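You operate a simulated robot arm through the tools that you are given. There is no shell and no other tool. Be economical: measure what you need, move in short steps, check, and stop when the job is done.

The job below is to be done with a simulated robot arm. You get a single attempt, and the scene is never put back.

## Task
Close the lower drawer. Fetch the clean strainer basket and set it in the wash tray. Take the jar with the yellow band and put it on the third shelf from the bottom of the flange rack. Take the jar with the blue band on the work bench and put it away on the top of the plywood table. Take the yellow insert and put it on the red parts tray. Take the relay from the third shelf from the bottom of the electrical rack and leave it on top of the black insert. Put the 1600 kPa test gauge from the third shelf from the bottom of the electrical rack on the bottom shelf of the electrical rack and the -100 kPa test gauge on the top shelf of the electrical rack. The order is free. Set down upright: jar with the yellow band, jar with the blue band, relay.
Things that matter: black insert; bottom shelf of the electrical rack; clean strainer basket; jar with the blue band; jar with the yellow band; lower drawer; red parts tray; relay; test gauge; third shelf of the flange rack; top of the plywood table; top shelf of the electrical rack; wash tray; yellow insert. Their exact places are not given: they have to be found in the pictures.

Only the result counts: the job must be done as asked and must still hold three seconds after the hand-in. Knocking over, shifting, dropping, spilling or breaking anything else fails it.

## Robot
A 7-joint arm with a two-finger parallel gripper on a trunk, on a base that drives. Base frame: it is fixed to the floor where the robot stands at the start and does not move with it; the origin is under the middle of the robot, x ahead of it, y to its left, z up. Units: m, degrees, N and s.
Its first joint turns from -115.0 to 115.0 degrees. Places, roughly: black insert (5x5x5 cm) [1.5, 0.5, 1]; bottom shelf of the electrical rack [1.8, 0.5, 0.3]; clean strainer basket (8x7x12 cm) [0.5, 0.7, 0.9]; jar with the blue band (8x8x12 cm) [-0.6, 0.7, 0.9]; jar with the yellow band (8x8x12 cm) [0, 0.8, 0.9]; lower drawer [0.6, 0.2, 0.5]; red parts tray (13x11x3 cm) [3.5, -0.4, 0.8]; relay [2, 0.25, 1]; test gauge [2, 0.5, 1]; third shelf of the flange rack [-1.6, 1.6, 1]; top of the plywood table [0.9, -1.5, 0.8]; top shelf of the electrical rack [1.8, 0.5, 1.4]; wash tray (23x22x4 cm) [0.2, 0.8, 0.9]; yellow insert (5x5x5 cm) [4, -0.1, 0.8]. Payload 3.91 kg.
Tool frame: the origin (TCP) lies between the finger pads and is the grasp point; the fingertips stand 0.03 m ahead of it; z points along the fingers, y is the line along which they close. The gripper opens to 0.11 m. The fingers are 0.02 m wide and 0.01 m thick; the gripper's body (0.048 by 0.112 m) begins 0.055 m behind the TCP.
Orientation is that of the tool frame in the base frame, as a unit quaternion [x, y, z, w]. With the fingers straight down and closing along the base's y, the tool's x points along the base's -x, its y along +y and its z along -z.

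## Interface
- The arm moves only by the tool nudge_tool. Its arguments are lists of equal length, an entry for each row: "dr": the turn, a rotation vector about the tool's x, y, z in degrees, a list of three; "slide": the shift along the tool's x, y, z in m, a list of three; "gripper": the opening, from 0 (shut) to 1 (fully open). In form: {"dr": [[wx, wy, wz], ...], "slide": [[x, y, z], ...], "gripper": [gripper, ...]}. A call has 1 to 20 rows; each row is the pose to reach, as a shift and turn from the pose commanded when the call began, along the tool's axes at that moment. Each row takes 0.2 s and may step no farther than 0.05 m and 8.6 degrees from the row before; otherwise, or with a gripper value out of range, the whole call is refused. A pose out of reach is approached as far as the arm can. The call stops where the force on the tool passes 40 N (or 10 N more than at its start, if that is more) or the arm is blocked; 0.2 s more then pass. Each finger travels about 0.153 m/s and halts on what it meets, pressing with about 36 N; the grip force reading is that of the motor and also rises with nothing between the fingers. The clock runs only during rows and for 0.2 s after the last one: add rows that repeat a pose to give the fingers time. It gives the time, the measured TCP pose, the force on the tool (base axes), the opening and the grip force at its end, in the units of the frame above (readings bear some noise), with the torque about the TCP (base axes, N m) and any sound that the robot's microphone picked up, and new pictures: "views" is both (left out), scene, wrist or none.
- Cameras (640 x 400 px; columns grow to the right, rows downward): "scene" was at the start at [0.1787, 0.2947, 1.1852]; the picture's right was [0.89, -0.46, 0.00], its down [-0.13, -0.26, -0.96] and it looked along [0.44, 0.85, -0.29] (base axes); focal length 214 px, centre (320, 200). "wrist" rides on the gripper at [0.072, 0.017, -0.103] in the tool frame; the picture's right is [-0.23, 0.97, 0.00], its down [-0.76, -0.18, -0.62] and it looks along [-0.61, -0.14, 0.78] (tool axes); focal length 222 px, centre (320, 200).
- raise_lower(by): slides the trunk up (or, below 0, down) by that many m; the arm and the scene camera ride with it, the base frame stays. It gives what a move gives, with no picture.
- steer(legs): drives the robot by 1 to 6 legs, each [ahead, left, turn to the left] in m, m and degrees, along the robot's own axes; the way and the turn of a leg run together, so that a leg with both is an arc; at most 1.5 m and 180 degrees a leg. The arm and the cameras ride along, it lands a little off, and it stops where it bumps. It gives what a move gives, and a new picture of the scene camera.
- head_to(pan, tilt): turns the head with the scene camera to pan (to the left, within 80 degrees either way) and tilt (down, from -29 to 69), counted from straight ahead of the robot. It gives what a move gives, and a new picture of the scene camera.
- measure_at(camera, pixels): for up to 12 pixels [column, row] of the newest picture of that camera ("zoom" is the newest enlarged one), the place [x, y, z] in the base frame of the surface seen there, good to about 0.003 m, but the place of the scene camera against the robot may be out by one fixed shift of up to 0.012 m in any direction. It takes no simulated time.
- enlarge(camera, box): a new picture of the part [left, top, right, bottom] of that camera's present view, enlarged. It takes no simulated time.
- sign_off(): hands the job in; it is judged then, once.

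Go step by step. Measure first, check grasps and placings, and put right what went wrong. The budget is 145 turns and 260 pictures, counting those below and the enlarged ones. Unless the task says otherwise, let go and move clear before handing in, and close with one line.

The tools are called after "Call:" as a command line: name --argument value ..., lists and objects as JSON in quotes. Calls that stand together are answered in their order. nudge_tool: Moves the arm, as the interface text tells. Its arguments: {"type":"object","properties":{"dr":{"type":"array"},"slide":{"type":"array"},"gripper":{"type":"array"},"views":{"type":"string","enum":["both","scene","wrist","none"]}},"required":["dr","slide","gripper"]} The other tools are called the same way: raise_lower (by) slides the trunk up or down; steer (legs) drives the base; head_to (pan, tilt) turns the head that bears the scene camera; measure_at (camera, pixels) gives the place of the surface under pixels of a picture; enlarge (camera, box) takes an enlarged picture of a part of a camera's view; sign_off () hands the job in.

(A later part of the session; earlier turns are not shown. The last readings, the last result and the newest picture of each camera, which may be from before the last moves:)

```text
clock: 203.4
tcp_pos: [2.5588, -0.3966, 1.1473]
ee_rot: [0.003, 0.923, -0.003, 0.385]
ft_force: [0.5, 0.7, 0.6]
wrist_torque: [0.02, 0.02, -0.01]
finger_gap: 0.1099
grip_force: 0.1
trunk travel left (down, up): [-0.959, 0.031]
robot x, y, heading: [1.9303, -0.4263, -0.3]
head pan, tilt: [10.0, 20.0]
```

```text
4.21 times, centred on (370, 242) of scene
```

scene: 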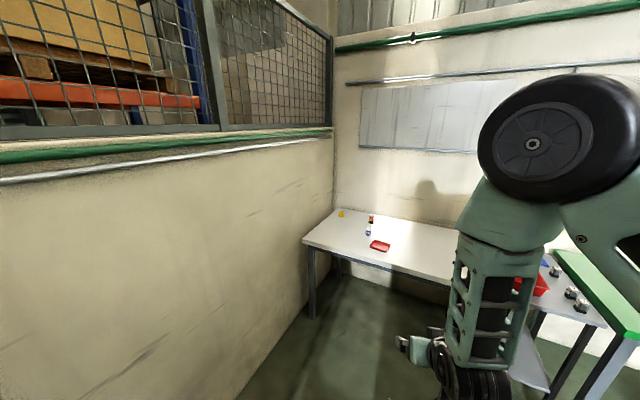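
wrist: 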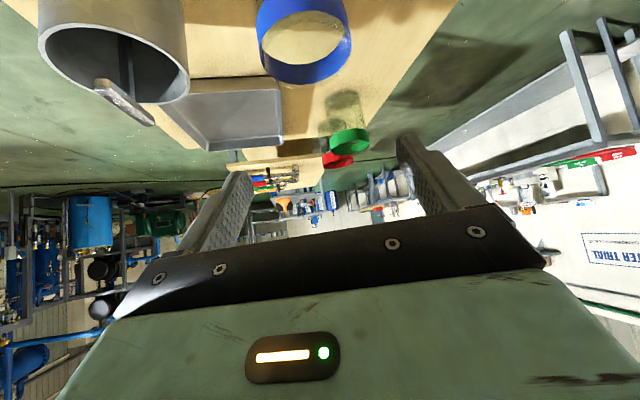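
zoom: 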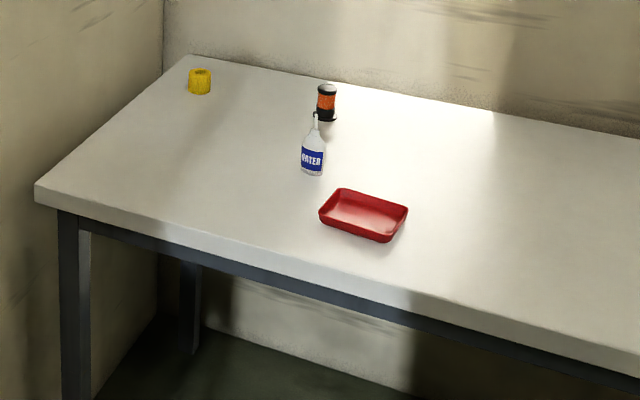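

The table is turned 19° too (face normal heading −19°). I'll turn to that heading, drive ahead then left to stand in front of the insert and tray.

Call:
steer --legs '[[0, 0, -18.7], [0.96, 0, 0], [0, 0.7, 0]]'

Call:
nudge_tool --dr '[[0, 0, 0], [0, 0, 0], [0, 0, 0], [0, 0, 0], [0, 0, 0]]' --slide '[[0, 0.04, 0], [0.02, 0.08, 0.02], [0.04, 0.12, 0.04], [0.06, 0.16, 0.06], [0.07, 0.2, 0.07]]' --gripper '[1, 1, 1, 1, 1]'

```text
clock: 212.8
tcp_pos: [3.6699, -0.2632, 1.1464]
ee_rot: [0.158, 0.909, -0.069, 0.379]
ft_force: [0.0, -0.5, 0.3]
wrist_torque: [0.0, 0.02, -0.03]
finger_gap: 0.11
grip_force: 0.1
trunk travel left (down, up): [-0.959, 0.031]
robot x, y, heading: [3.066, -0.0809, -19.8]
head pan, tilt: [10.0, 20.0]
```

scene: 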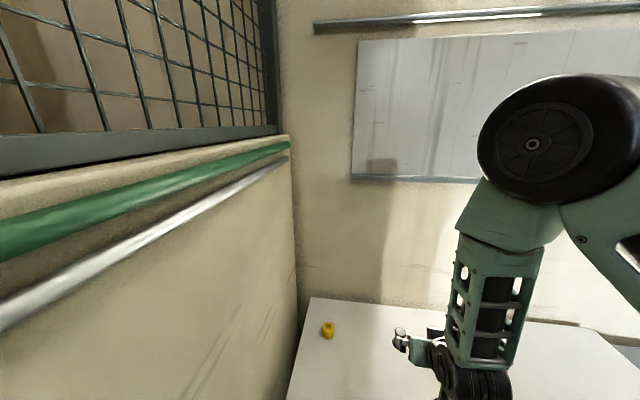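

```text
clock: 214.1
tcp_pos: [3.7407, -0.0769, 1.0466]
ee_rot: [0.158, 0.909, -0.068, 0.379]
ft_force: [0.0, -1.1, -0.4]
wrist_torque: [0.02, -0.02, 0.01]
finger_gap: 0.1098
grip_force: 0.2
trunk travel left (down, up): [-0.959, 0.031]
robot x, y, heading: [3.0639, -0.0799, -19.6]
head pan, tilt: [10.0, 20.0]
```

scene: 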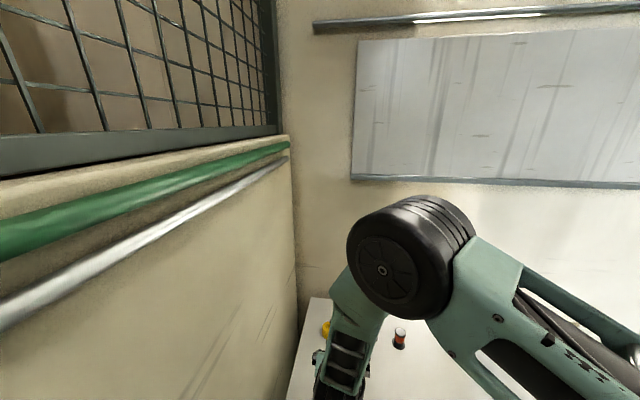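
wrist: 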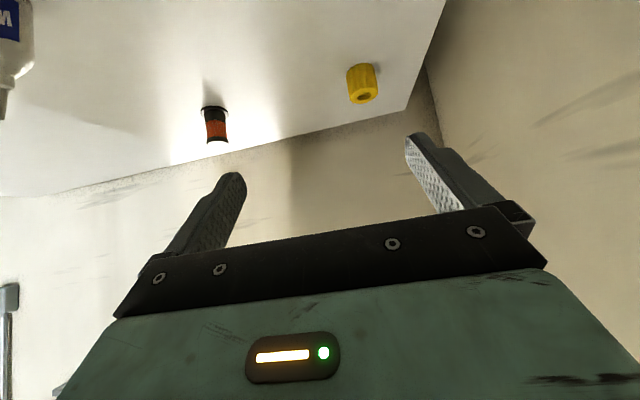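

Call:
measure_at --camera "wrist" --pixels '[[350, 85], [375, 82], [362, 72], [363, 80], [365, 103], [352, 70], [376, 70], [330, 90], [408, 108], [440, 60], [215, 125]]'

Call:
enlarge --camera "wrist" --box '[300, 40, 440, 130]'

```text
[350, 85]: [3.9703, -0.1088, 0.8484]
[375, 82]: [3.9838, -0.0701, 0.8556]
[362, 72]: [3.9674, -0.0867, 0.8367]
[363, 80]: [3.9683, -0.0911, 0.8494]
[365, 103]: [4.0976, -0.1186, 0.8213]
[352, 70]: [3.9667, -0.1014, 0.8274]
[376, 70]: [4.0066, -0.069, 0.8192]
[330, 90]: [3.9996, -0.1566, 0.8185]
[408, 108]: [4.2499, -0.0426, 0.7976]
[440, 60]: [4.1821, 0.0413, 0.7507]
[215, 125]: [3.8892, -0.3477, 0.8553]
```

```text
4.44 times, centred on (370, 85) of wrist
```

zoom: 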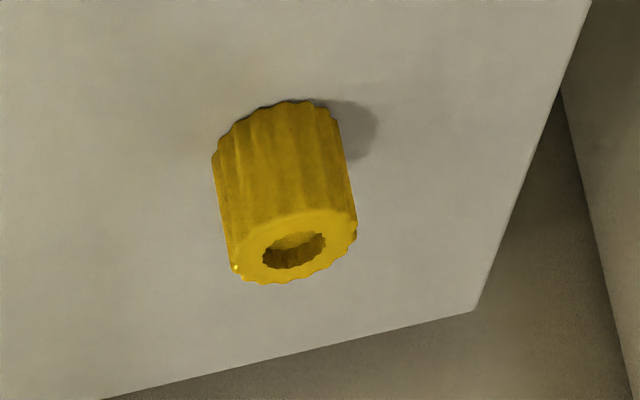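

The insert stands near (3.989, −0.095), z 0.82–0.87. To stay in reach I'll lower the trunk 13 cm, then slide in.

Call:
raise_lower --by -0.13

Call:
nudge_tool --dr '[[0, 0, 0], [0, 0, 0], [0, 0, 0], [0, 0, 0], [0, 0, 0]]' --slide '[[-0.02, 0.02, 0.02], [-0.05, 0.04, 0.04], [-0.08, 0.06, 0.06], [-0.11, 0.066, 0.09], [-0.126, 0.066, 0.12]]' --gripper '[1, 1, 1, 1, 1]' --views "wrist"

```text
clock: 215.6
tcp_pos: [3.7412, -0.0762, 0.9171]
ee_rot: [0.158, 0.91, -0.067, 0.379]
ft_force: [-0.3, 0.7, -0.5]
wrist_torque: [-0.01, 0.01, 0.03]
finger_gap: 0.11
grip_force: 0.1
trunk travel left (down, up): [-0.829, 0.161]
robot x, y, heading: [3.0677, -0.0821, -19.3]
head pan, tilt: [10.0, 20.0]
```

```text
clock: 216.8
tcp_pos: [3.9263, -0.0742, 0.9238]
ee_rot: [0.159, 0.909, -0.068, 0.379]
ft_force: [0.5, 0.3, 0.5]
wrist_torque: [-0.03, 0.0, 0.01]
finger_gap: 0.11
grip_force: 0.1
trunk travel left (down, up): [-0.829, 0.161]
robot x, y, heading: [3.064, -0.0849, -19.6]
head pan, tilt: [10.0, 20.0]
```

wrist: 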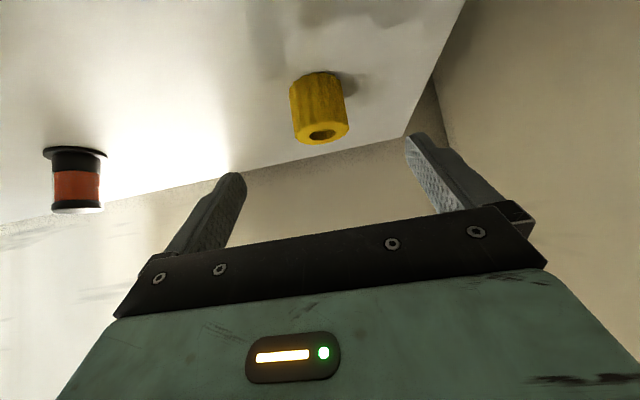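

Well lined up (insert at (320,108) between the fingers). Sliding in the last 9.5 cm.

Call:
nudge_tool --dr '[[0, 0, 0], [0, 0, 0], [0, 0, 0], [0, 0, 0]]' --slide '[[0, 0, 0.03], [0, 0, 0.06], [0, 0, 0.08], [0, 0, 0.094]]' --gripper '[1, 1, 1, 1]' --views "wrist"

```text
clock: 217.8
tcp_pos: [3.9882, -0.099, 0.8553]
ee_rot: [0.158, 0.909, -0.068, 0.379]
ft_force: [-0.1, 0.4, 0.3]
wrist_torque: [-0.03, -0.01, -0.02]
finger_gap: 0.11
grip_force: 0.1
trunk travel left (down, up): [-0.829, 0.161]
robot x, y, heading: [3.064, -0.0813, -19.8]
head pan, tilt: [10.0, 20.0]
```

wrist: 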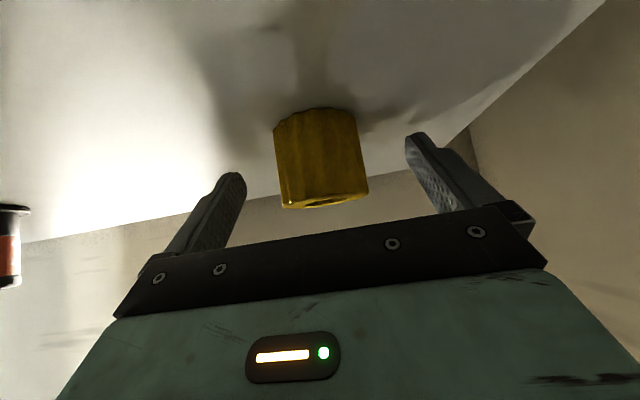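

Between the fingers. Closing and lifting.

Call:
nudge_tool --dr '[[0, 0, 0], [0, 0, 0], [0, 0, 0], [0, 0, 0], [0, 0, 0], [0, 0, 0]]' --slide '[[0, 0, 0], [0, 0, 0], [0, 0, 0], [-0.02, 0, -0.02], [-0.05, 0, -0.05], [-0.05, 0, -0.09]]' --gripper '[0, 0, 0, 0, 0, 0]' --views "wrist"

```text
clock: 219.2
tcp_pos: [3.962, -0.0855, 0.9538]
ee_rot: [0.159, 0.909, -0.068, 0.379]
ft_force: [0.3, 0.3, -0.6]
wrist_torque: [0.01, 0.0, 0.03]
finger_gap: 0.0483
grip_force: 35.8
trunk travel left (down, up): [-0.829, 0.161]
robot x, y, heading: [3.0685, -0.0789, -19.8]
head pan, tilt: [10.0, 20.0]
```

wrist: 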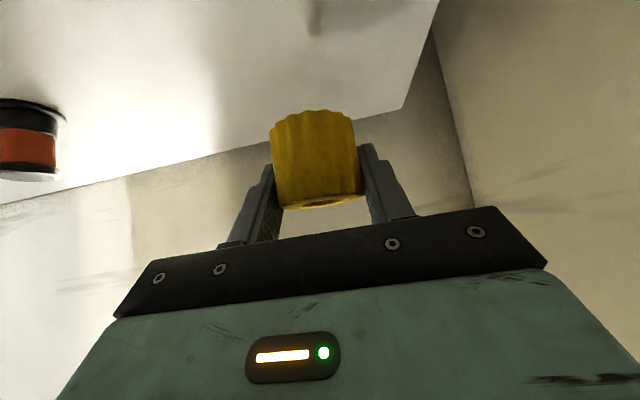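

The insert is held (gap 0.048). I'll raise the trunk, back off 0.3 m and shift right so the red tray is in front.

Call:
raise_lower --by 0.13

Call:
steer --legs '[[-0.36, 0, 0], [0, -0.35, 0]]'

Call:
nudge_tool --dr '[[0, 0, 0], [0, 0, 0], [0, 0, 0]]' --slide '[[0, -0.04, 0], [0, -0.07, 0], [0.0, -0.1, 0.0]]' --gripper '[0, 0, 0]' --views "both"

```text
clock: 220.8
tcp_pos: [3.963, -0.0849, 1.0848]
ee_rot: [0.158, 0.909, -0.068, 0.379]
ft_force: [-0.7, -0.5, -0.4]
wrist_torque: [-0.04, 0.03, 0.01]
finger_gap: 0.0483
grip_force: 36.1
trunk travel left (down, up): [-0.959, 0.031]
robot x, y, heading: [3.0667, -0.0866, -19.6]
head pan, tilt: [10.0, 20.0]
```

```text
clock: 225.0
tcp_pos: [3.5095, -0.2978, 1.0852]
ee_rot: [0.157, 0.91, -0.068, 0.379]
ft_force: [0.2, 0.4, -0.2]
wrist_torque: [-0.01, -0.04, 0.0]
finger_gap: 0.0483
grip_force: 35.4
trunk travel left (down, up): [-0.959, 0.031]
robot x, y, heading: [2.6156, -0.2978, -19.5]
head pan, tilt: [10.0, 20.0]
```

scene: 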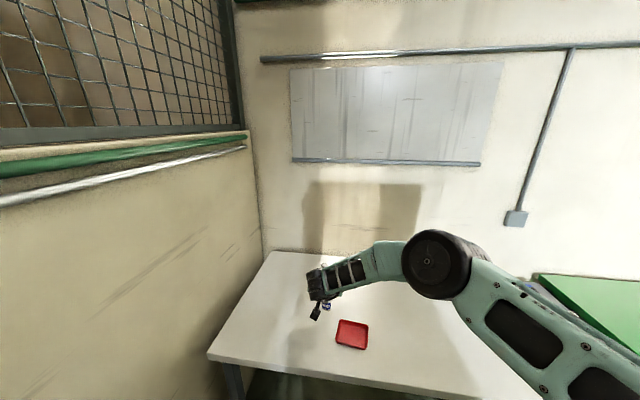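

```text
clock: 225.8
tcp_pos: [3.476, -0.3922, 1.086]
ee_rot: [0.158, 0.909, -0.068, 0.379]
ft_force: [-0.1, -0.3, -0.9]
wrist_torque: [0.03, -0.02, -0.01]
finger_gap: 0.0486
grip_force: 36.0
trunk travel left (down, up): [-0.959, 0.031]
robot x, y, heading: [2.6113, -0.3019, -19.7]
head pan, tilt: [10.0, 20.0]
```

scene: 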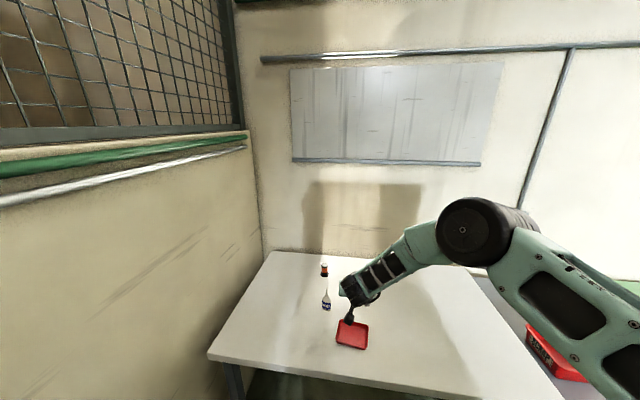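
wrist: 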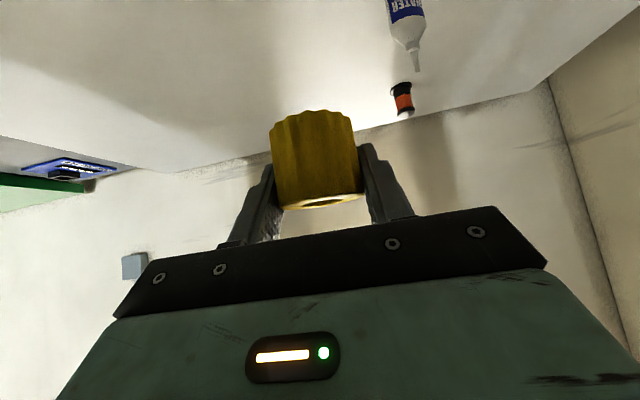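

The tray is at (352,335) in the scene; measuring its rim and floor.

Call:
measure_at --camera "scene" --pixels '[[340, 322], [369, 326], [366, 349], [336, 341], [352, 336], [358, 330], [327, 303], [315, 340]]'

```text
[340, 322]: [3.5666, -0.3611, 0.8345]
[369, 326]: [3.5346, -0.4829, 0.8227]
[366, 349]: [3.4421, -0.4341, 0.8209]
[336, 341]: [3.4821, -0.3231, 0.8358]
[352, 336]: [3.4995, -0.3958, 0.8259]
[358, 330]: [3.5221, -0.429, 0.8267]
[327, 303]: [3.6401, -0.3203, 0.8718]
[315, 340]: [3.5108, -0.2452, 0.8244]
```

The tray centre is (3.506, −0.400), its floor just above the table. Lowering the insert over it, stopping 1 cm above for a look.

Call:
nudge_tool --dr '[[0, 0, 0], [0, 0, 0], [0, 0, 0], [0, 0, 0], [0, 0, 0], [0, 0, 0], [0, 0, 0]]' --slide '[[-0.022, 0.003, 0.022], [0.006, 0.003, 0.05], [0.034, 0.003, 0.078], [0.062, 0.003, 0.106], [0.09, 0.003, 0.134], [0.118, 0.003, 0.162], [0.1325, 0.003, 0.1765]]' --gripper '[0, 0, 0, 0, 0, 0, 0]'

```text
clock: 227.4
tcp_pos: [3.5073, -0.4003, 0.8673]
ee_rot: [0.157, 0.909, -0.068, 0.38]
ft_force: [-0.1, -0.3, -0.4]
wrist_torque: [-0.03, -0.03, -0.03]
finger_gap: 0.048
grip_force: 35.5
trunk travel left (down, up): [-0.959, 0.031]
robot x, y, heading: [2.6121, -0.2966, -19.6]
head pan, tilt: [10.0, 20.0]
```

scene: 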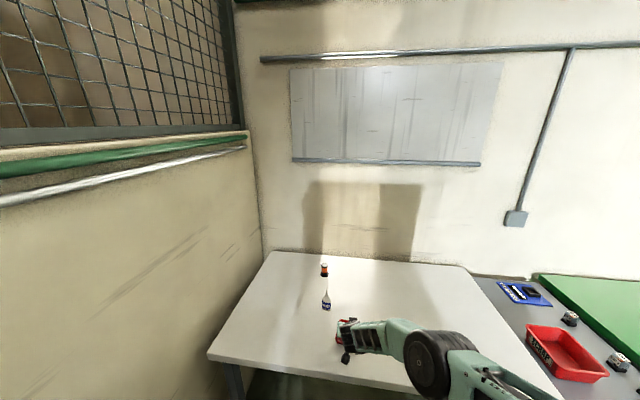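
wrist: 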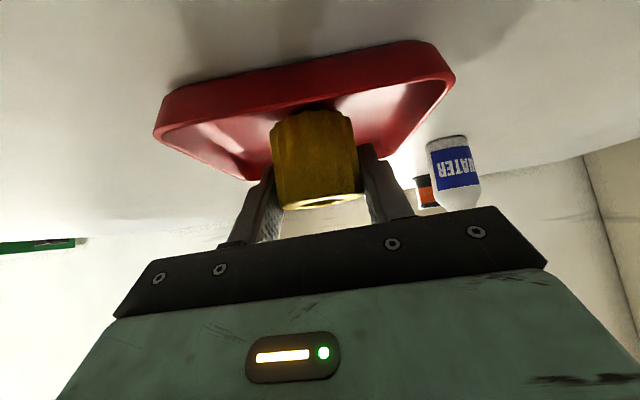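

The insert hangs right over the tray. Lowering the last centimetre gently.

Call:
nudge_tool --dr '[[0, 0, 0], [0, 0, 0], [0, 0, 0], [0, 0, 0], [0, 0, 0]]' --slide '[[0.003, 0, 0.003], [0.005, 0, 0.005], [0.0064, 0, 0.0064], [0.0071, 0, 0.0071], [0.0078, 0, 0.0078]]' --gripper '[0, 0, 0, 0, 0]' --views "none"

```text
clock: 228.6
tcp_pos: [3.5083, -0.4004, 0.8602]
ee_rot: [0.157, 0.908, -0.068, 0.382]
ft_force: [-5.6, 0.3, 24.4]
wrist_torque: [0.22, 0.34, -0.01]
finger_gap: 0.0481
grip_force: 35.9
trunk travel left (down, up): [-0.959, 0.031]
robot x, y, heading: [2.6112, -0.2995, -19.6]
head pan, tilt: [10.0, 20.0]
```

Contact made (24 N). Relieving slightly, opening a little and backing out.

Call:
nudge_tool --dr '[[0, 0, 0], [0, 0, 0], [0, 0, 0], [0, 0, 0], [0, 0, 0], [0, 0, 0], [0, 0, 0], [0, 0, 0]]' --slide '[[-0.0015, 0, -0.0015], [-0.0015, 0, -0.0015], [-0.0015, 0, -0.0015], [-0.0015, 0, -0.02], [-0.0015, 0, -0.06], [-0.03, 0, -0.09], [-0.06, 0, -0.12], [-0.09, 0, -0.15]]' --gripper '[0.52, 0.65, 0.65, 0.65, 0.65, 0.65, 0.65, 0.65]'

```text
clock: 230.4
tcp_pos: [3.4638, -0.387, 1.0239]
ee_rot: [0.157, 0.909, -0.068, 0.379]
ft_force: [0.3, -0.4, -0.7]
wrist_torque: [-0.02, 0.0, -0.02]
finger_gap: 0.0715
grip_force: 0.1
trunk travel left (down, up): [-0.959, 0.031]
robot x, y, heading: [2.6103, -0.2968, -19.6]
head pan, tilt: [10.0, 20.0]
```

scene: 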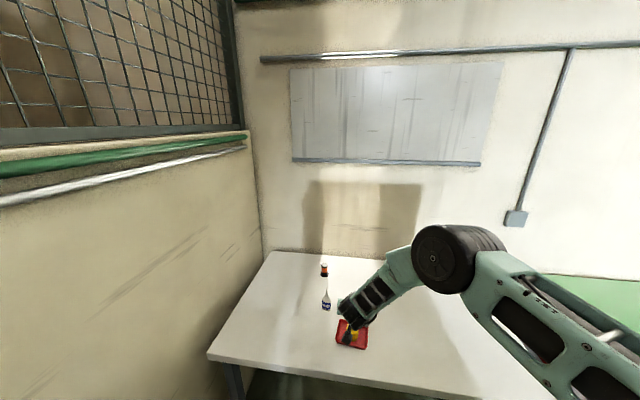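
wrist: 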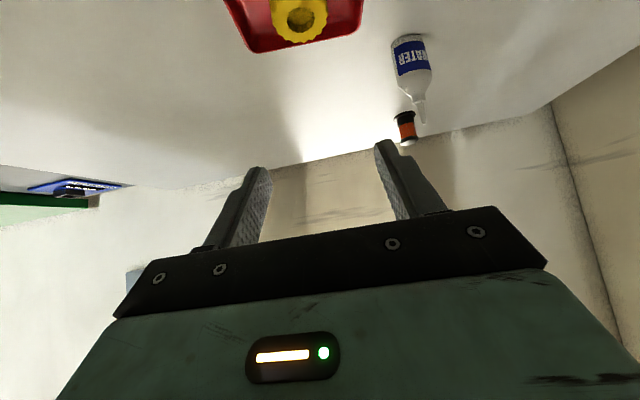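

The yellow insert sits in the red tray (300,15 in wrist view). I'll retract the arm, back away and go round to the electrical rack, facing it at heading 71°.

Call:
nudge_tool --dr '[[0, 0, 0], [0, 0, 0], [0, 0, 0], [0, 0, 0], [0, 0, 0], [0, 0, 0]]' --slide '[[0.0, 0, -0.04], [0.03, -0.0, -0.07], [0.06, -0.02, -0.1], [0.09, -0.05, -0.13], [0.12, -0.08, -0.16], [0.15, -0.11, -0.19]]' --gripper '[1, 1, 1, 1, 1, 1]' --views "none"

Call:
steer --legs '[[-0.3, -0.35, 0], [0, 0, 90.6]]'

Call:
head_to --pan 30 --tilt 20

```text
refused: row 4 steps farther than a row can; nothing moved
```

```text
clock: 236.9
tcp_pos: [2.3126, 0.3254, 1.0231]
ee_rot: [-0.528, 0.757, 0.214, 0.321]
ft_force: [-0.2, -0.2, -0.4]
wrist_torque: [-0.01, 0.02, 0.03]
finger_gap: 0.0715
grip_force: 0.1
trunk travel left (down, up): [-0.959, 0.031]
robot x, y, heading: [2.2059, -0.5294, 70.6]
head pan, tilt: [10.0, 20.0]
stopped in leg 2: the robot was blocked; the commanded pose is now the measured one
```

scene: 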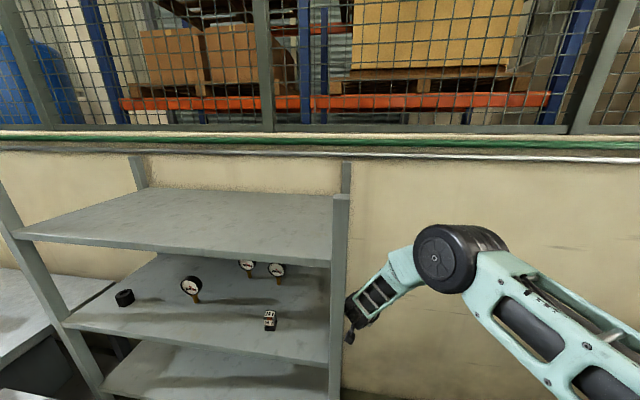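

```text
clock: 237.7
tcp_pos: [2.3116, 0.3244, 1.0236]
ee_rot: [-0.529, 0.756, 0.216, 0.32]
ft_force: [0.0, -0.8, -0.2]
wrist_torque: [-0.01, -0.02, -0.03]
finger_gap: 0.0716
grip_force: 0.2
trunk travel left (down, up): [-0.959, 0.031]
robot x, y, heading: [2.2097, -0.5281, 70.3]
head pan, tilt: [30.0, 20.0]
```

scene: 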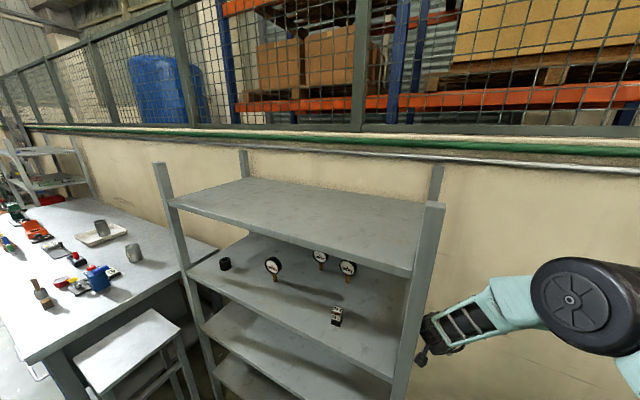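

The tuck was refused, so the extended hand bumped the rack's right post near (345,310); the gauges and relay still stand. I'll move the hand off to the right and retract.

Call:
nudge_tool --dr '[[0, 0, 0], [0, 0, 0], [0, 0, 0], [0, 0, 0], [0, 0, 0], [0, 0, 0], [0, 0, 0]]' --slide '[[0, -0.025, 0], [0, -0.05, 0], [0.03, -0.05, -0.03], [0.06, -0.05, -0.06], [0.09, -0.05, -0.09], [0.12, -0.05, -0.12], [0.15, -0.05, -0.15]]' --gripper '[1, 1, 1, 1, 1, 1, 1]' --views "none"

Call:
enlarge --camera "scene" --box '[180, 220, 420, 350]'

Call:
measure_at --camera "scene" --pixels '[[430, 215], [160, 175], [437, 180], [225, 265], [273, 265], [320, 256], [348, 268], [336, 316], [350, 300], [300, 330], [330, 375], [280, 205]]'

```text
clock: 239.3
tcp_pos: [2.2878, 0.1062, 1.024]
ee_rot: [-0.528, 0.757, 0.215, 0.32]
ft_force: [-0.3, 1.0, -0.5]
wrist_torque: [-0.04, 0.02, 0.01]
finger_gap: 0.1099
grip_force: 0.0
trunk travel left (down, up): [-0.959, 0.031]
robot x, y, heading: [2.2065, -0.5295, 70.1]
head pan, tilt: [30.0, 20.0]
```

```text
2.67 times, centred on (300, 285) of scene
```

zoom: 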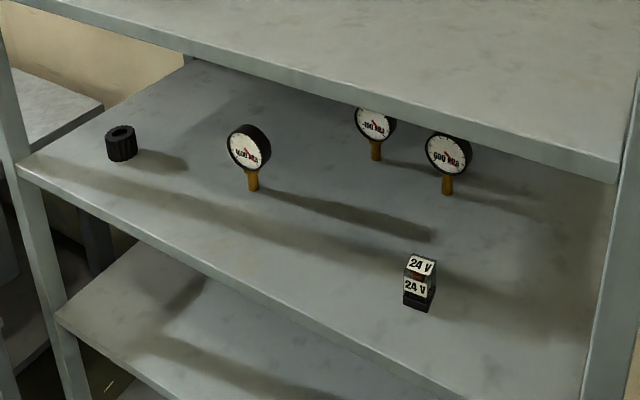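

```text
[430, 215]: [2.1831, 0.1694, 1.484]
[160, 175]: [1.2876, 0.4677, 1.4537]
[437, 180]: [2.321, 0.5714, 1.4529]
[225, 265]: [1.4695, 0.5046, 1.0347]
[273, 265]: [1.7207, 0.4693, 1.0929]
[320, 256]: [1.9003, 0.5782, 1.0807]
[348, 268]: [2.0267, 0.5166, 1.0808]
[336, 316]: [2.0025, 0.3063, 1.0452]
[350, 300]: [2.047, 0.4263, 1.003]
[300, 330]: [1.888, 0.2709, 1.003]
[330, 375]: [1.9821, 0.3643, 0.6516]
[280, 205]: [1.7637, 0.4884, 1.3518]
```

The arm is free and the gauges look undisturbed. I'll read the gauge faces and the relay more closely.

Call:
enlarge --camera "scene" --box '[255, 240, 365, 300]'

Call:
enlarge --camera "scene" --box '[310, 240, 365, 290]'

```text
5.82 times, centred on (310, 270) of scene
```

zoom: 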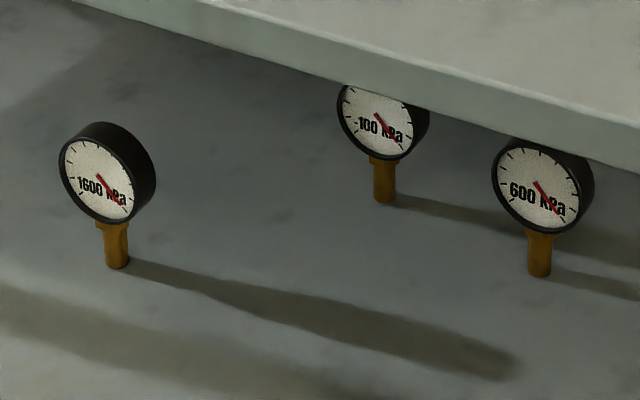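

```text
8.00 times, centred on (338, 265) of scene
```

zoom: 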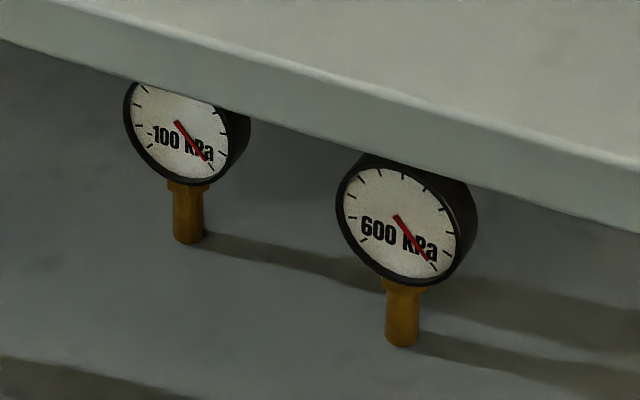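

The left gauge reads 1600 kPa, the middle-back one −100 kPa, the right one 600 kPa; black insert far left. I'll check the small stool at (130,345), which may be in the way.

Call:
measure_at --camera "scene" --pixels '[[150, 320], [100, 385], [178, 335], [85, 360], [215, 385], [240, 375], [300, 385], [225, 320]]'

Call:
head_to --pan 25 --tilt 55

```text
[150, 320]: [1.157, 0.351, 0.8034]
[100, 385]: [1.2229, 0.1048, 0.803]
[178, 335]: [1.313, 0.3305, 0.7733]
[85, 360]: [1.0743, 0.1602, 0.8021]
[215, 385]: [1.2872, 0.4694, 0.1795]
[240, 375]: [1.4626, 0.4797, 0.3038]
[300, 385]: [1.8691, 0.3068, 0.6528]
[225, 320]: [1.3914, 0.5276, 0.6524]
```

```text
clock: 240.3
tcp_pos: [2.2869, 0.1066, 1.0242]
ee_rot: [-0.528, 0.756, 0.216, 0.32]
ft_force: [-0.5, 0.1, 0.2]
wrist_torque: [0.02, 0.04, -0.02]
finger_gap: 0.1099
grip_force: 0.2
trunk travel left (down, up): [-0.959, 0.031]
robot x, y, heading: [2.2103, -0.5282, 70.6]
head pan, tilt: [25.0, 55.0]
```

scene: 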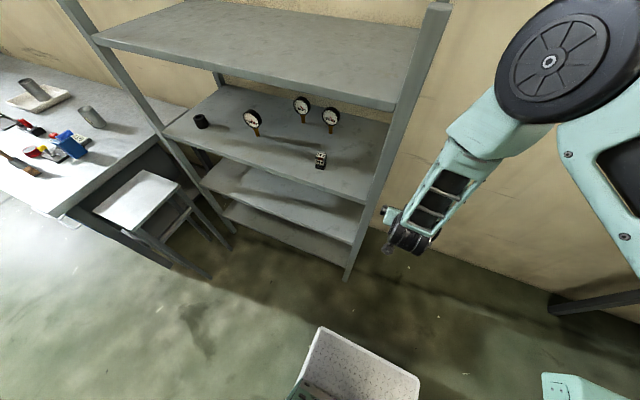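

The stool's right side is at l≈−1.12; its legs splay, so I'll check the leg feet at (210,277) and (231,247).

Call:
measure_at --camera "scene" --pixels '[[209, 276], [230, 247], [205, 240], [170, 262], [235, 232], [345, 278], [300, 235], [290, 245]]'

```text
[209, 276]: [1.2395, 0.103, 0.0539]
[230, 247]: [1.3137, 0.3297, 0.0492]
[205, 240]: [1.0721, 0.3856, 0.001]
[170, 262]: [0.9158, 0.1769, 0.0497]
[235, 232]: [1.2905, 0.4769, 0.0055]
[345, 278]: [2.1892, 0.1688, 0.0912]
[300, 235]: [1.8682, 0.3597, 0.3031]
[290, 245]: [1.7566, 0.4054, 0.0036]
```

Legs are vertical and the way is clear. I'll back off slightly, shift left along the rack, lower the trunk and pitch the tool to 30° below level.

Call:
steer --legs '[[-0.12, 0, 0], [0, 0.71, 0]]'

Call:
raise_lower --by -0.2

Call:
nudge_tool --dr '[[0, -2.5, 0], [0, -5, 0], [0, -7.5, 0], [0, -10, 0], [0, -12.5, 0], [0, -15, 0]]' --slide '[[-0.0365, 0, -0.025], [-0.073, 0, -0.05], [-0.1095, 0, -0.075], [-0.146, 0, -0.1], [-0.1825, 0, -0.125], [-0.219, 0, -0.149]]' --gripper '[1, 1, 1, 1, 1, 1]'

```text
clock: 245.0
tcp_pos: [1.5795, 0.2313, 1.0245]
ee_rot: [-0.531, 0.754, 0.216, 0.32]
ft_force: [0.0, -0.1, -1.0]
wrist_torque: [-0.01, -0.01, 0.03]
finger_gap: 0.1101
grip_force: 0.1
trunk travel left (down, up): [-0.959, 0.031]
robot x, y, heading: [1.5108, -0.4057, 70.6]
head pan, tilt: [25.0, 55.0]
```

scene: 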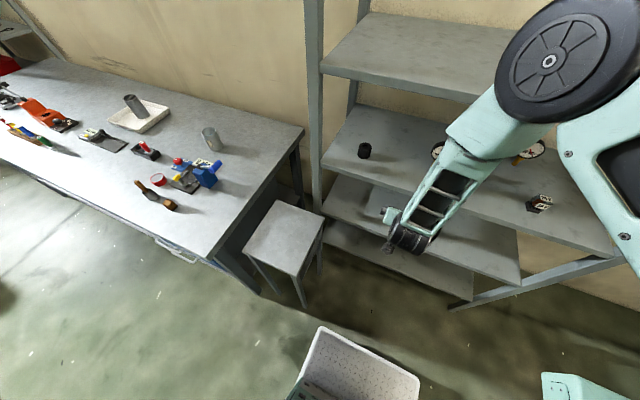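

```text
clock: 247.2
tcp_pos: [1.58, 0.2312, 0.8243]
ee_rot: [-0.531, 0.754, 0.217, 0.319]
ft_force: [0.8, 0.0, -0.4]
wrist_torque: [0.03, 0.04, -0.02]
finger_gap: 0.11
grip_force: 0.1
trunk travel left (down, up): [-0.759, 0.231]
robot x, y, heading: [1.5103, -0.4062, 70.7]
head pan, tilt: [25.0, 55.0]
```

```text
clock: 248.6
tcp_pos: [1.5948, 0.2766, 1.084]
ee_rot: [-0.498, 0.706, 0.284, 0.415]
ft_force: [-0.5, -0.3, 0.1]
wrist_torque: [0.0, -0.02, 0.03]
finger_gap: 0.1102
grip_force: 0.1
trunk travel left (down, up): [-0.759, 0.231]
robot x, y, heading: [1.5108, -0.4089, 70.8]
head pan, tilt: [25.0, 55.0]
```

scene: 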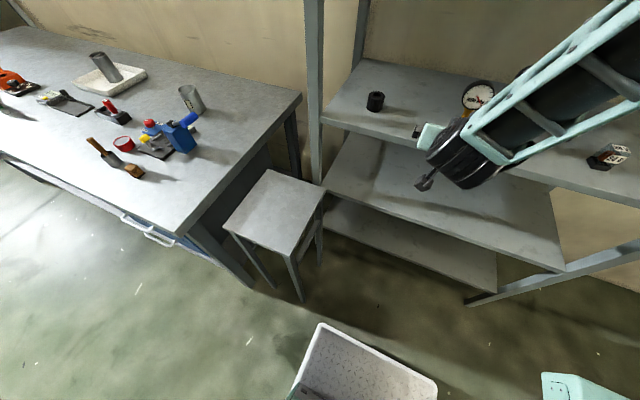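
wrist: 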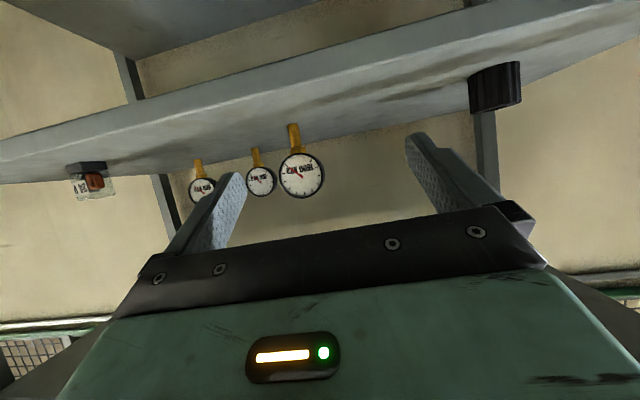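

All three gauges are in the wrist view (upside-down): 1600 at (301,175), −100 at (260,180), 600 at (202,190). Measuring 1600 closely.

Call:
measure_at --camera "wrist" --pixels '[[301, 176], [284, 176], [318, 176], [301, 160], [302, 192], [294, 132], [294, 147], [262, 181], [203, 189], [93, 182], [495, 90], [330, 125]]'

Call:
enlarge --camera "wrist" --box '[180, 110, 350, 220]'

```text
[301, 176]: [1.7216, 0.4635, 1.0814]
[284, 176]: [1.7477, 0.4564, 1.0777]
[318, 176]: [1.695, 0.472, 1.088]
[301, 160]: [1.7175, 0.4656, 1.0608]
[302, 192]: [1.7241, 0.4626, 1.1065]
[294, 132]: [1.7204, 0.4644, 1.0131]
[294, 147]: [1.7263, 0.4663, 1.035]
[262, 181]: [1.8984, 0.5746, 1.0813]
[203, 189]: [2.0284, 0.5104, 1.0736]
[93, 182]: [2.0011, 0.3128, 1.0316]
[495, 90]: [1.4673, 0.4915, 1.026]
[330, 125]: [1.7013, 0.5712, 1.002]
```

```text
3.64 times, centred on (265, 165) of wrist
```

zoom: 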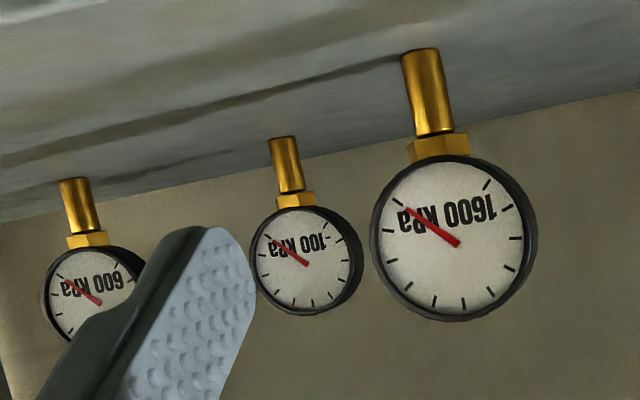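

The 1600 dial's centre is about (1.725, 0.474, 1.084), ~72 mm wide. I'll grip it across the dial: align sideways, then go straight in.

Call:
nudge_tool --dr '[[0, 0, 0], [0, 0, 0], [0, 0, 0], [0, 0, 0], [0, 0, 0]]' --slide '[[0, -0.03, 0], [0, -0.058, 0], [-0.02, -0.058, 0.0346], [-0.04, -0.058, 0.0693], [-0.06, -0.058, 0.104]]' --gripper '[1, 1, 1, 1, 1]' --views "wrist"

```text
clock: 249.8
tcp_pos: [1.6889, 0.3657, 1.0866]
ee_rot: [-0.498, 0.707, 0.283, 0.416]
ft_force: [-0.1, -0.3, 0.0]
wrist_torque: [0.02, -0.01, -0.02]
finger_gap: 0.11
grip_force: 0.0
trunk travel left (down, up): [-0.759, 0.231]
robot x, y, heading: [1.5081, -0.4037, 70.7]
head pan, tilt: [25.0, 55.0]
```

wrist: 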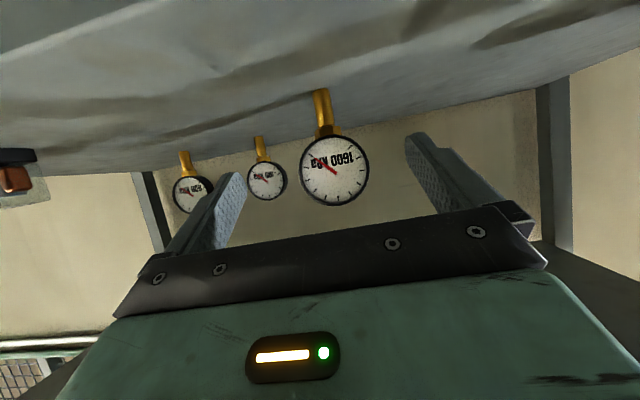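

Call:
measure_at --camera "wrist" --pixels '[[335, 170], [308, 172], [362, 170], [335, 200], [334, 140], [322, 110]]'

```text
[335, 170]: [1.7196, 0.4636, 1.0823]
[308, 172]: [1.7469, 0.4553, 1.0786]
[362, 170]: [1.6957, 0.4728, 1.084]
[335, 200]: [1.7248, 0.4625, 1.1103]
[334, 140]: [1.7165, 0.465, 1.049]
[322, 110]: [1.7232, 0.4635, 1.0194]
```

Aligned within 2 mm. Moving in the last 11.5 cm and closing on the dial.

Call:
nudge_tool --dr '[[0, 0, 0], [0, 0, 0], [0, 0, 0], [0, 0, 0]]' --slide '[[-0.0175, 0.002, 0.0303], [-0.035, 0.002, 0.0606], [-0.05, 0.002, 0.0866], [-0.0575, 0.002, 0.0997]]' --gripper '[1, 1, 1, 1]' --views "wrist"

```text
clock: 250.8
tcp_pos: [1.7274, 0.4779, 1.0866]
ee_rot: [-0.498, 0.706, 0.284, 0.415]
ft_force: [-0.1, -0.6, 0.0]
wrist_torque: [0.0, 0.0, -0.01]
finger_gap: 0.1099
grip_force: 0.0
trunk travel left (down, up): [-0.759, 0.231]
robot x, y, heading: [1.5085, -0.4069, 70.8]
head pan, tilt: [25.0, 55.0]
```

wrist: 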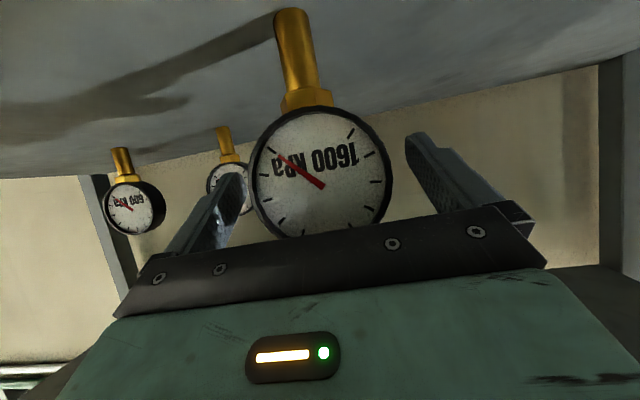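

The dial is between the fingers. Closing and lifting 3 cm.

Call:
nudge_tool --dr '[[0, 0, 0], [0, 0, 0], [0, 0, 0], [0, 0, 0], [0, 0, 0]]' --slide '[[0, 0, 0], [0, 0, 0], [0, 0, 0], [-0.013, 0, -0.0075], [-0.026, 0, -0.015]]' --gripper '[0, 0, 0, 0, 0]' --views "wrist"

```text
clock: 252.0
tcp_pos: [1.7268, 0.4778, 1.1155]
ee_rot: [-0.497, 0.707, 0.284, 0.416]
ft_force: [-0.1, 0.9, -1.5]
wrist_torque: [0.02, -0.02, 0.0]
finger_gap: 0.0714
grip_force: 36.0
trunk travel left (down, up): [-0.759, 0.231]
robot x, y, heading: [1.5108, -0.4099, 70.5]
head pan, tilt: [25.0, 55.0]
```

wrist: 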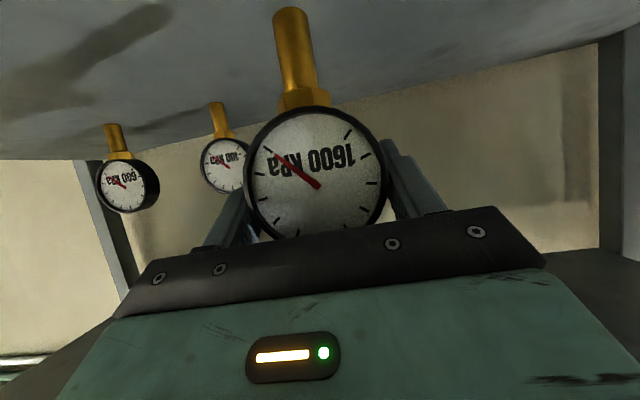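

Gripped (gap 0.071) and lifted. I'll draw it straight out of the rack, then lower the trunk to the bottom shelf level.

Call:
nudge_tool --dr '[[0, 0, 0], [0, 0, 0], [0, 0, 0], [0, 0, 0], [0, 0, 0], [0, 0, 0]]' --slide '[[0.02, 0, -0.0346], [0.043, 0, -0.0745], [0.066, 0, -0.1145], [0.089, 0, -0.154], [0.112, 0, -0.194], [0.133, 0, -0.23]]' --gripper '[0, 0, 0, 0, 0, 0]' --views "none"

Call:
raise_lower --by -0.7

Call:
nudge_tool --dr '[[0, 0, 0]]' --slide '[[0, 0, 0]]' --gripper '[0]'

```text
clock: 253.4
tcp_pos: [1.6344, 0.2285, 1.1148]
ee_rot: [-0.498, 0.706, 0.284, 0.415]
ft_force: [0.1, 0.4, -2.0]
wrist_torque: [0.0, -0.02, 0.02]
finger_gap: 0.0714
grip_force: 36.1
trunk travel left (down, up): [-0.759, 0.231]
robot x, y, heading: [1.5063, -0.4058, 70.7]
head pan, tilt: [25.0, 55.0]
```

```text
refused: -0.7 is not a number from -0.4 to 0.4
```

```text
clock: 253.8
tcp_pos: [1.6345, 0.2287, 1.1144]
ee_rot: [-0.498, 0.707, 0.283, 0.415]
ft_force: [0.5, -0.6, -0.4]
wrist_torque: [0.0, -0.02, 0.04]
finger_gap: 0.0716
grip_force: 36.2
trunk travel left (down, up): [-0.759, 0.231]
robot x, y, heading: [1.5093, -0.4073, 70.7]
head pan, tilt: [25.0, 55.0]
```

scene: 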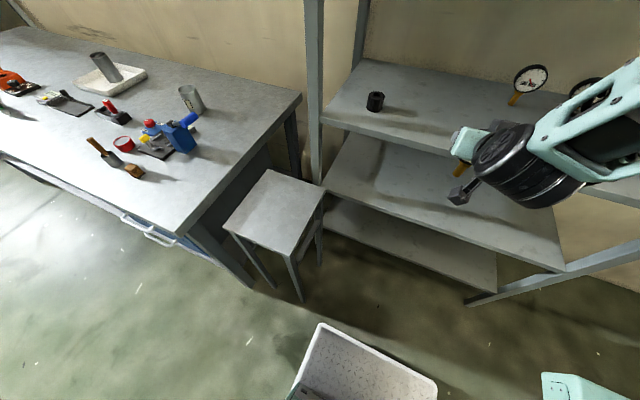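
wrist: 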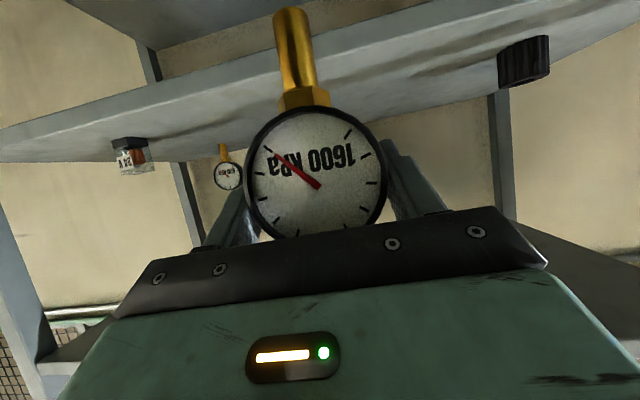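

Each trunk move is limited to 0.4 m; the bottom shelf looks empty. Lowering in two steps.

Call:
raise_lower --by -0.35

Call:
raise_lower --by -0.35

Call:
nudge_tool --dr '[[0, 0, 0], [0, 0, 0], [0, 0, 0], [0, 0, 0], [0, 0, 0], [0, 0, 0]]' --slide '[[-0.018, 0, 0.0312], [-0.036, 0, 0.0624], [-0.054, 0, 0.0935], [-0.072, 0, 0.1247], [-0.09, 0, 0.156], [-0.1, 0, 0.173]]' --gripper '[0, 0, 0, 0, 0, 0]' --views "both"

```text
clock: 257.2
tcp_pos: [1.6345, 0.2292, 0.7644]
ee_rot: [-0.498, 0.707, 0.283, 0.415]
ft_force: [0.2, 0.1, -1.1]
wrist_torque: [0.0, -0.04, 0.04]
finger_gap: 0.0714
grip_force: 35.9
trunk travel left (down, up): [-0.409, 0.581]
robot x, y, heading: [1.5092, -0.4062, 70.6]
head pan, tilt: [25.0, 55.0]
```

```text
clock: 260.6
tcp_pos: [1.6348, 0.229, 0.4138]
ee_rot: [-0.498, 0.706, 0.284, 0.415]
ft_force: [1.0, 0.2, -1.7]
wrist_torque: [0.05, 0.0, -0.01]
finger_gap: 0.0715
grip_force: 36.3
trunk travel left (down, up): [-0.059, 0.931]
robot x, y, heading: [1.51, -0.4053, 70.7]
head pan, tilt: [25.0, 55.0]
```

```text
clock: 262.0
tcp_pos: [1.7039, 0.418, 0.4158]
ee_rot: [-0.498, 0.707, 0.283, 0.415]
ft_force: [-0.6, -0.4, -2.2]
wrist_torque: [0.01, -0.02, -0.02]
finger_gap: 0.0714
grip_force: 36.3
trunk travel left (down, up): [-0.059, 0.931]
robot x, y, heading: [1.5077, -0.4045, 70.8]
head pan, tilt: [25.0, 55.0]
```

scene: 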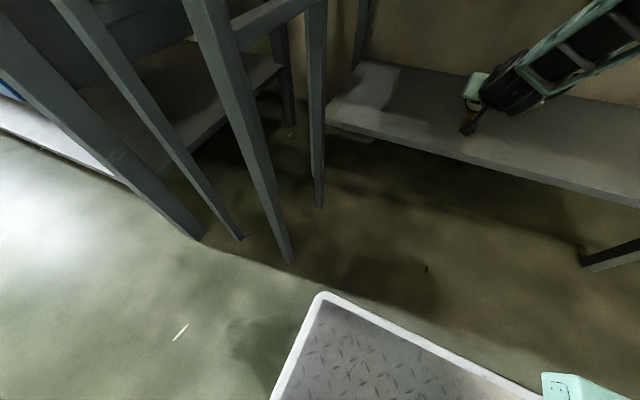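
wrist: 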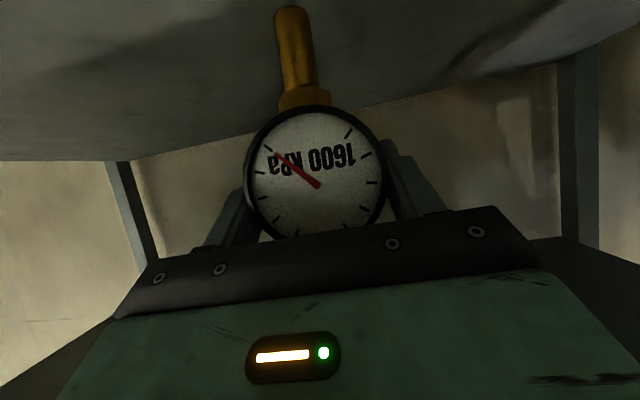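

Call:
measure_at --camera "wrist" --pixels '[[200, 80], [420, 60], [230, 130], [294, 12]]'

Call:
nudge_tool --dr '[[0, 0, 0], [0, 0, 0], [0, 0, 0]]' --slide '[[0.0087, 0, 0.005], [0.0156, 0, 0.009], [0.02, 0, 0.0115]]' --gripper '[0, 0, 0]' --views "none"

```text
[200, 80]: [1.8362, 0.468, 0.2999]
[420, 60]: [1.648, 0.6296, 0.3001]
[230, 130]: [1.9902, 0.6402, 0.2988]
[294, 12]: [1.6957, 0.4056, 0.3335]
```

```text
clock: 262.8
tcp_pos: [1.7038, 0.4178, 0.3914]
ee_rot: [-0.498, 0.706, 0.284, 0.416]
ft_force: [-0.1, -0.6, -1.9]
wrist_torque: [0.02, 0.05, -0.02]
finger_gap: 0.0711
grip_force: 36.0
trunk travel left (down, up): [-0.059, 0.931]
robot x, y, heading: [1.5096, -0.4061, 70.8]
head pan, tilt: [25.0, 55.0]
```

The shelf is at z 0.300, so contact comes near TCP 0.3845. Easing down.

Call:
nudge_tool --dr '[[0, 0, 0], [0, 0, 0], [0, 0, 0], [0, 0, 0], [0, 0, 0]]' --slide '[[0.0026, 0, 0.0015], [0.0043, 0, 0.0025], [0.0052, 0, 0.003], [0.0061, 0, 0.0035], [0.007, 0, 0.004]]' --gripper '[0, 0, 0, 0, 0]' --views "none"

```text
clock: 264.0
tcp_pos: [1.7048, 0.4174, 0.3865]
ee_rot: [-0.497, 0.706, 0.285, 0.416]
ft_force: [-1.9, -5.2, 15.0]
wrist_torque: [-0.58, 0.05, -0.01]
finger_gap: 0.0711
grip_force: 36.2
trunk travel left (down, up): [-0.059, 0.931]
robot x, y, heading: [1.505, -0.4082, 70.8]
head pan, tilt: [25.0, 55.0]
```

Contact (15 N). Relieving 1 mm, opening, and checking before backing away.

Call:
nudge_tool --dr '[[0, 0, 0], [0, 0, 0], [0, 0, 0], [0, 0, 0]]' --slide '[[-0.0012, 0, -0.0007], [-0.0012, 0, -0.0007], [-0.0012, 0, -0.0007], [-0.0012, 0, -0.0007]]' --gripper '[0.62, 0.75, 1, 1]' --views "wrist"

```text
clock: 265.0
tcp_pos: [1.7033, 0.4172, 0.3871]
ee_rot: [-0.498, 0.707, 0.283, 0.416]
ft_force: [-0.4, 0.0, 0.2]
wrist_torque: [-0.02, -0.04, -0.01]
finger_gap: 0.11
grip_force: 0.0
trunk travel left (down, up): [-0.059, 0.931]
robot x, y, heading: [1.5099, -0.4078, 70.6]
head pan, tilt: [25.0, 55.0]
```

wrist: 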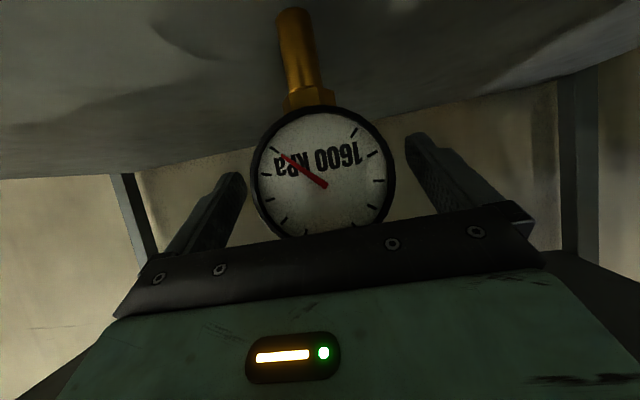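

The gauge stands freely. Backing straight out and raising the trunk again.

Call:
nudge_tool --dr '[[0, 0, 0], [0, 0, 0], [0, 0, 0], [0, 0, 0], [0, 0, 0]]' --slide '[[0.018, 0, -0.0312], [0.04, 0, -0.0693], [0.062, 0, -0.107], [0.084, 0, -0.1455], [0.105, 0, -0.182]]' --gripper '[1, 1, 1, 1, 1]' --views "wrist"

Call:
raise_lower --by 0.36

Call:
raise_lower --by 0.36

```text
clock: 266.2
tcp_pos: [1.6287, 0.218, 0.3846]
ee_rot: [-0.498, 0.706, 0.284, 0.416]
ft_force: [0.3, -0.5, 0.7]
wrist_torque: [-0.03, -0.02, -0.03]
finger_gap: 0.1098
grip_force: 0.1
trunk travel left (down, up): [-0.059, 0.931]
robot x, y, heading: [1.5078, -0.4035, 70.4]
head pan, tilt: [25.0, 55.0]
```

wrist: 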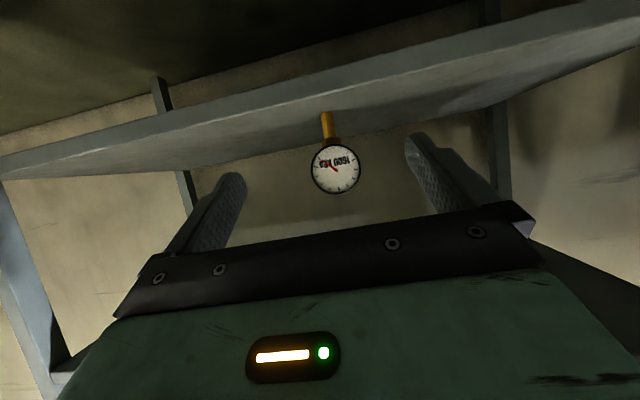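

```text
clock: 269.7
tcp_pos: [1.6301, 0.2197, 0.7456]
ee_rot: [-0.497, 0.707, 0.283, 0.416]
ft_force: [0.0, 0.5, 0.2]
wrist_torque: [-0.02, -0.01, 0.01]
finger_gap: 0.11
grip_force: 0.1
trunk travel left (down, up): [-0.419, 0.571]
robot x, y, heading: [1.5104, -0.407, 70.4]
head pan, tilt: [25.0, 55.0]
```

```text
clock: 273.2
tcp_pos: [1.6298, 0.2208, 1.1064]
ee_rot: [-0.498, 0.707, 0.283, 0.415]
ft_force: [1.3, -0.5, -0.4]
wrist_torque: [0.01, -0.01, -0.01]
finger_gap: 0.11
grip_force: 0.0
trunk travel left (down, up): [-0.779, 0.211]
robot x, y, heading: [1.5132, -0.4075, 70.9]
head pan, tilt: [25.0, 55.0]
```

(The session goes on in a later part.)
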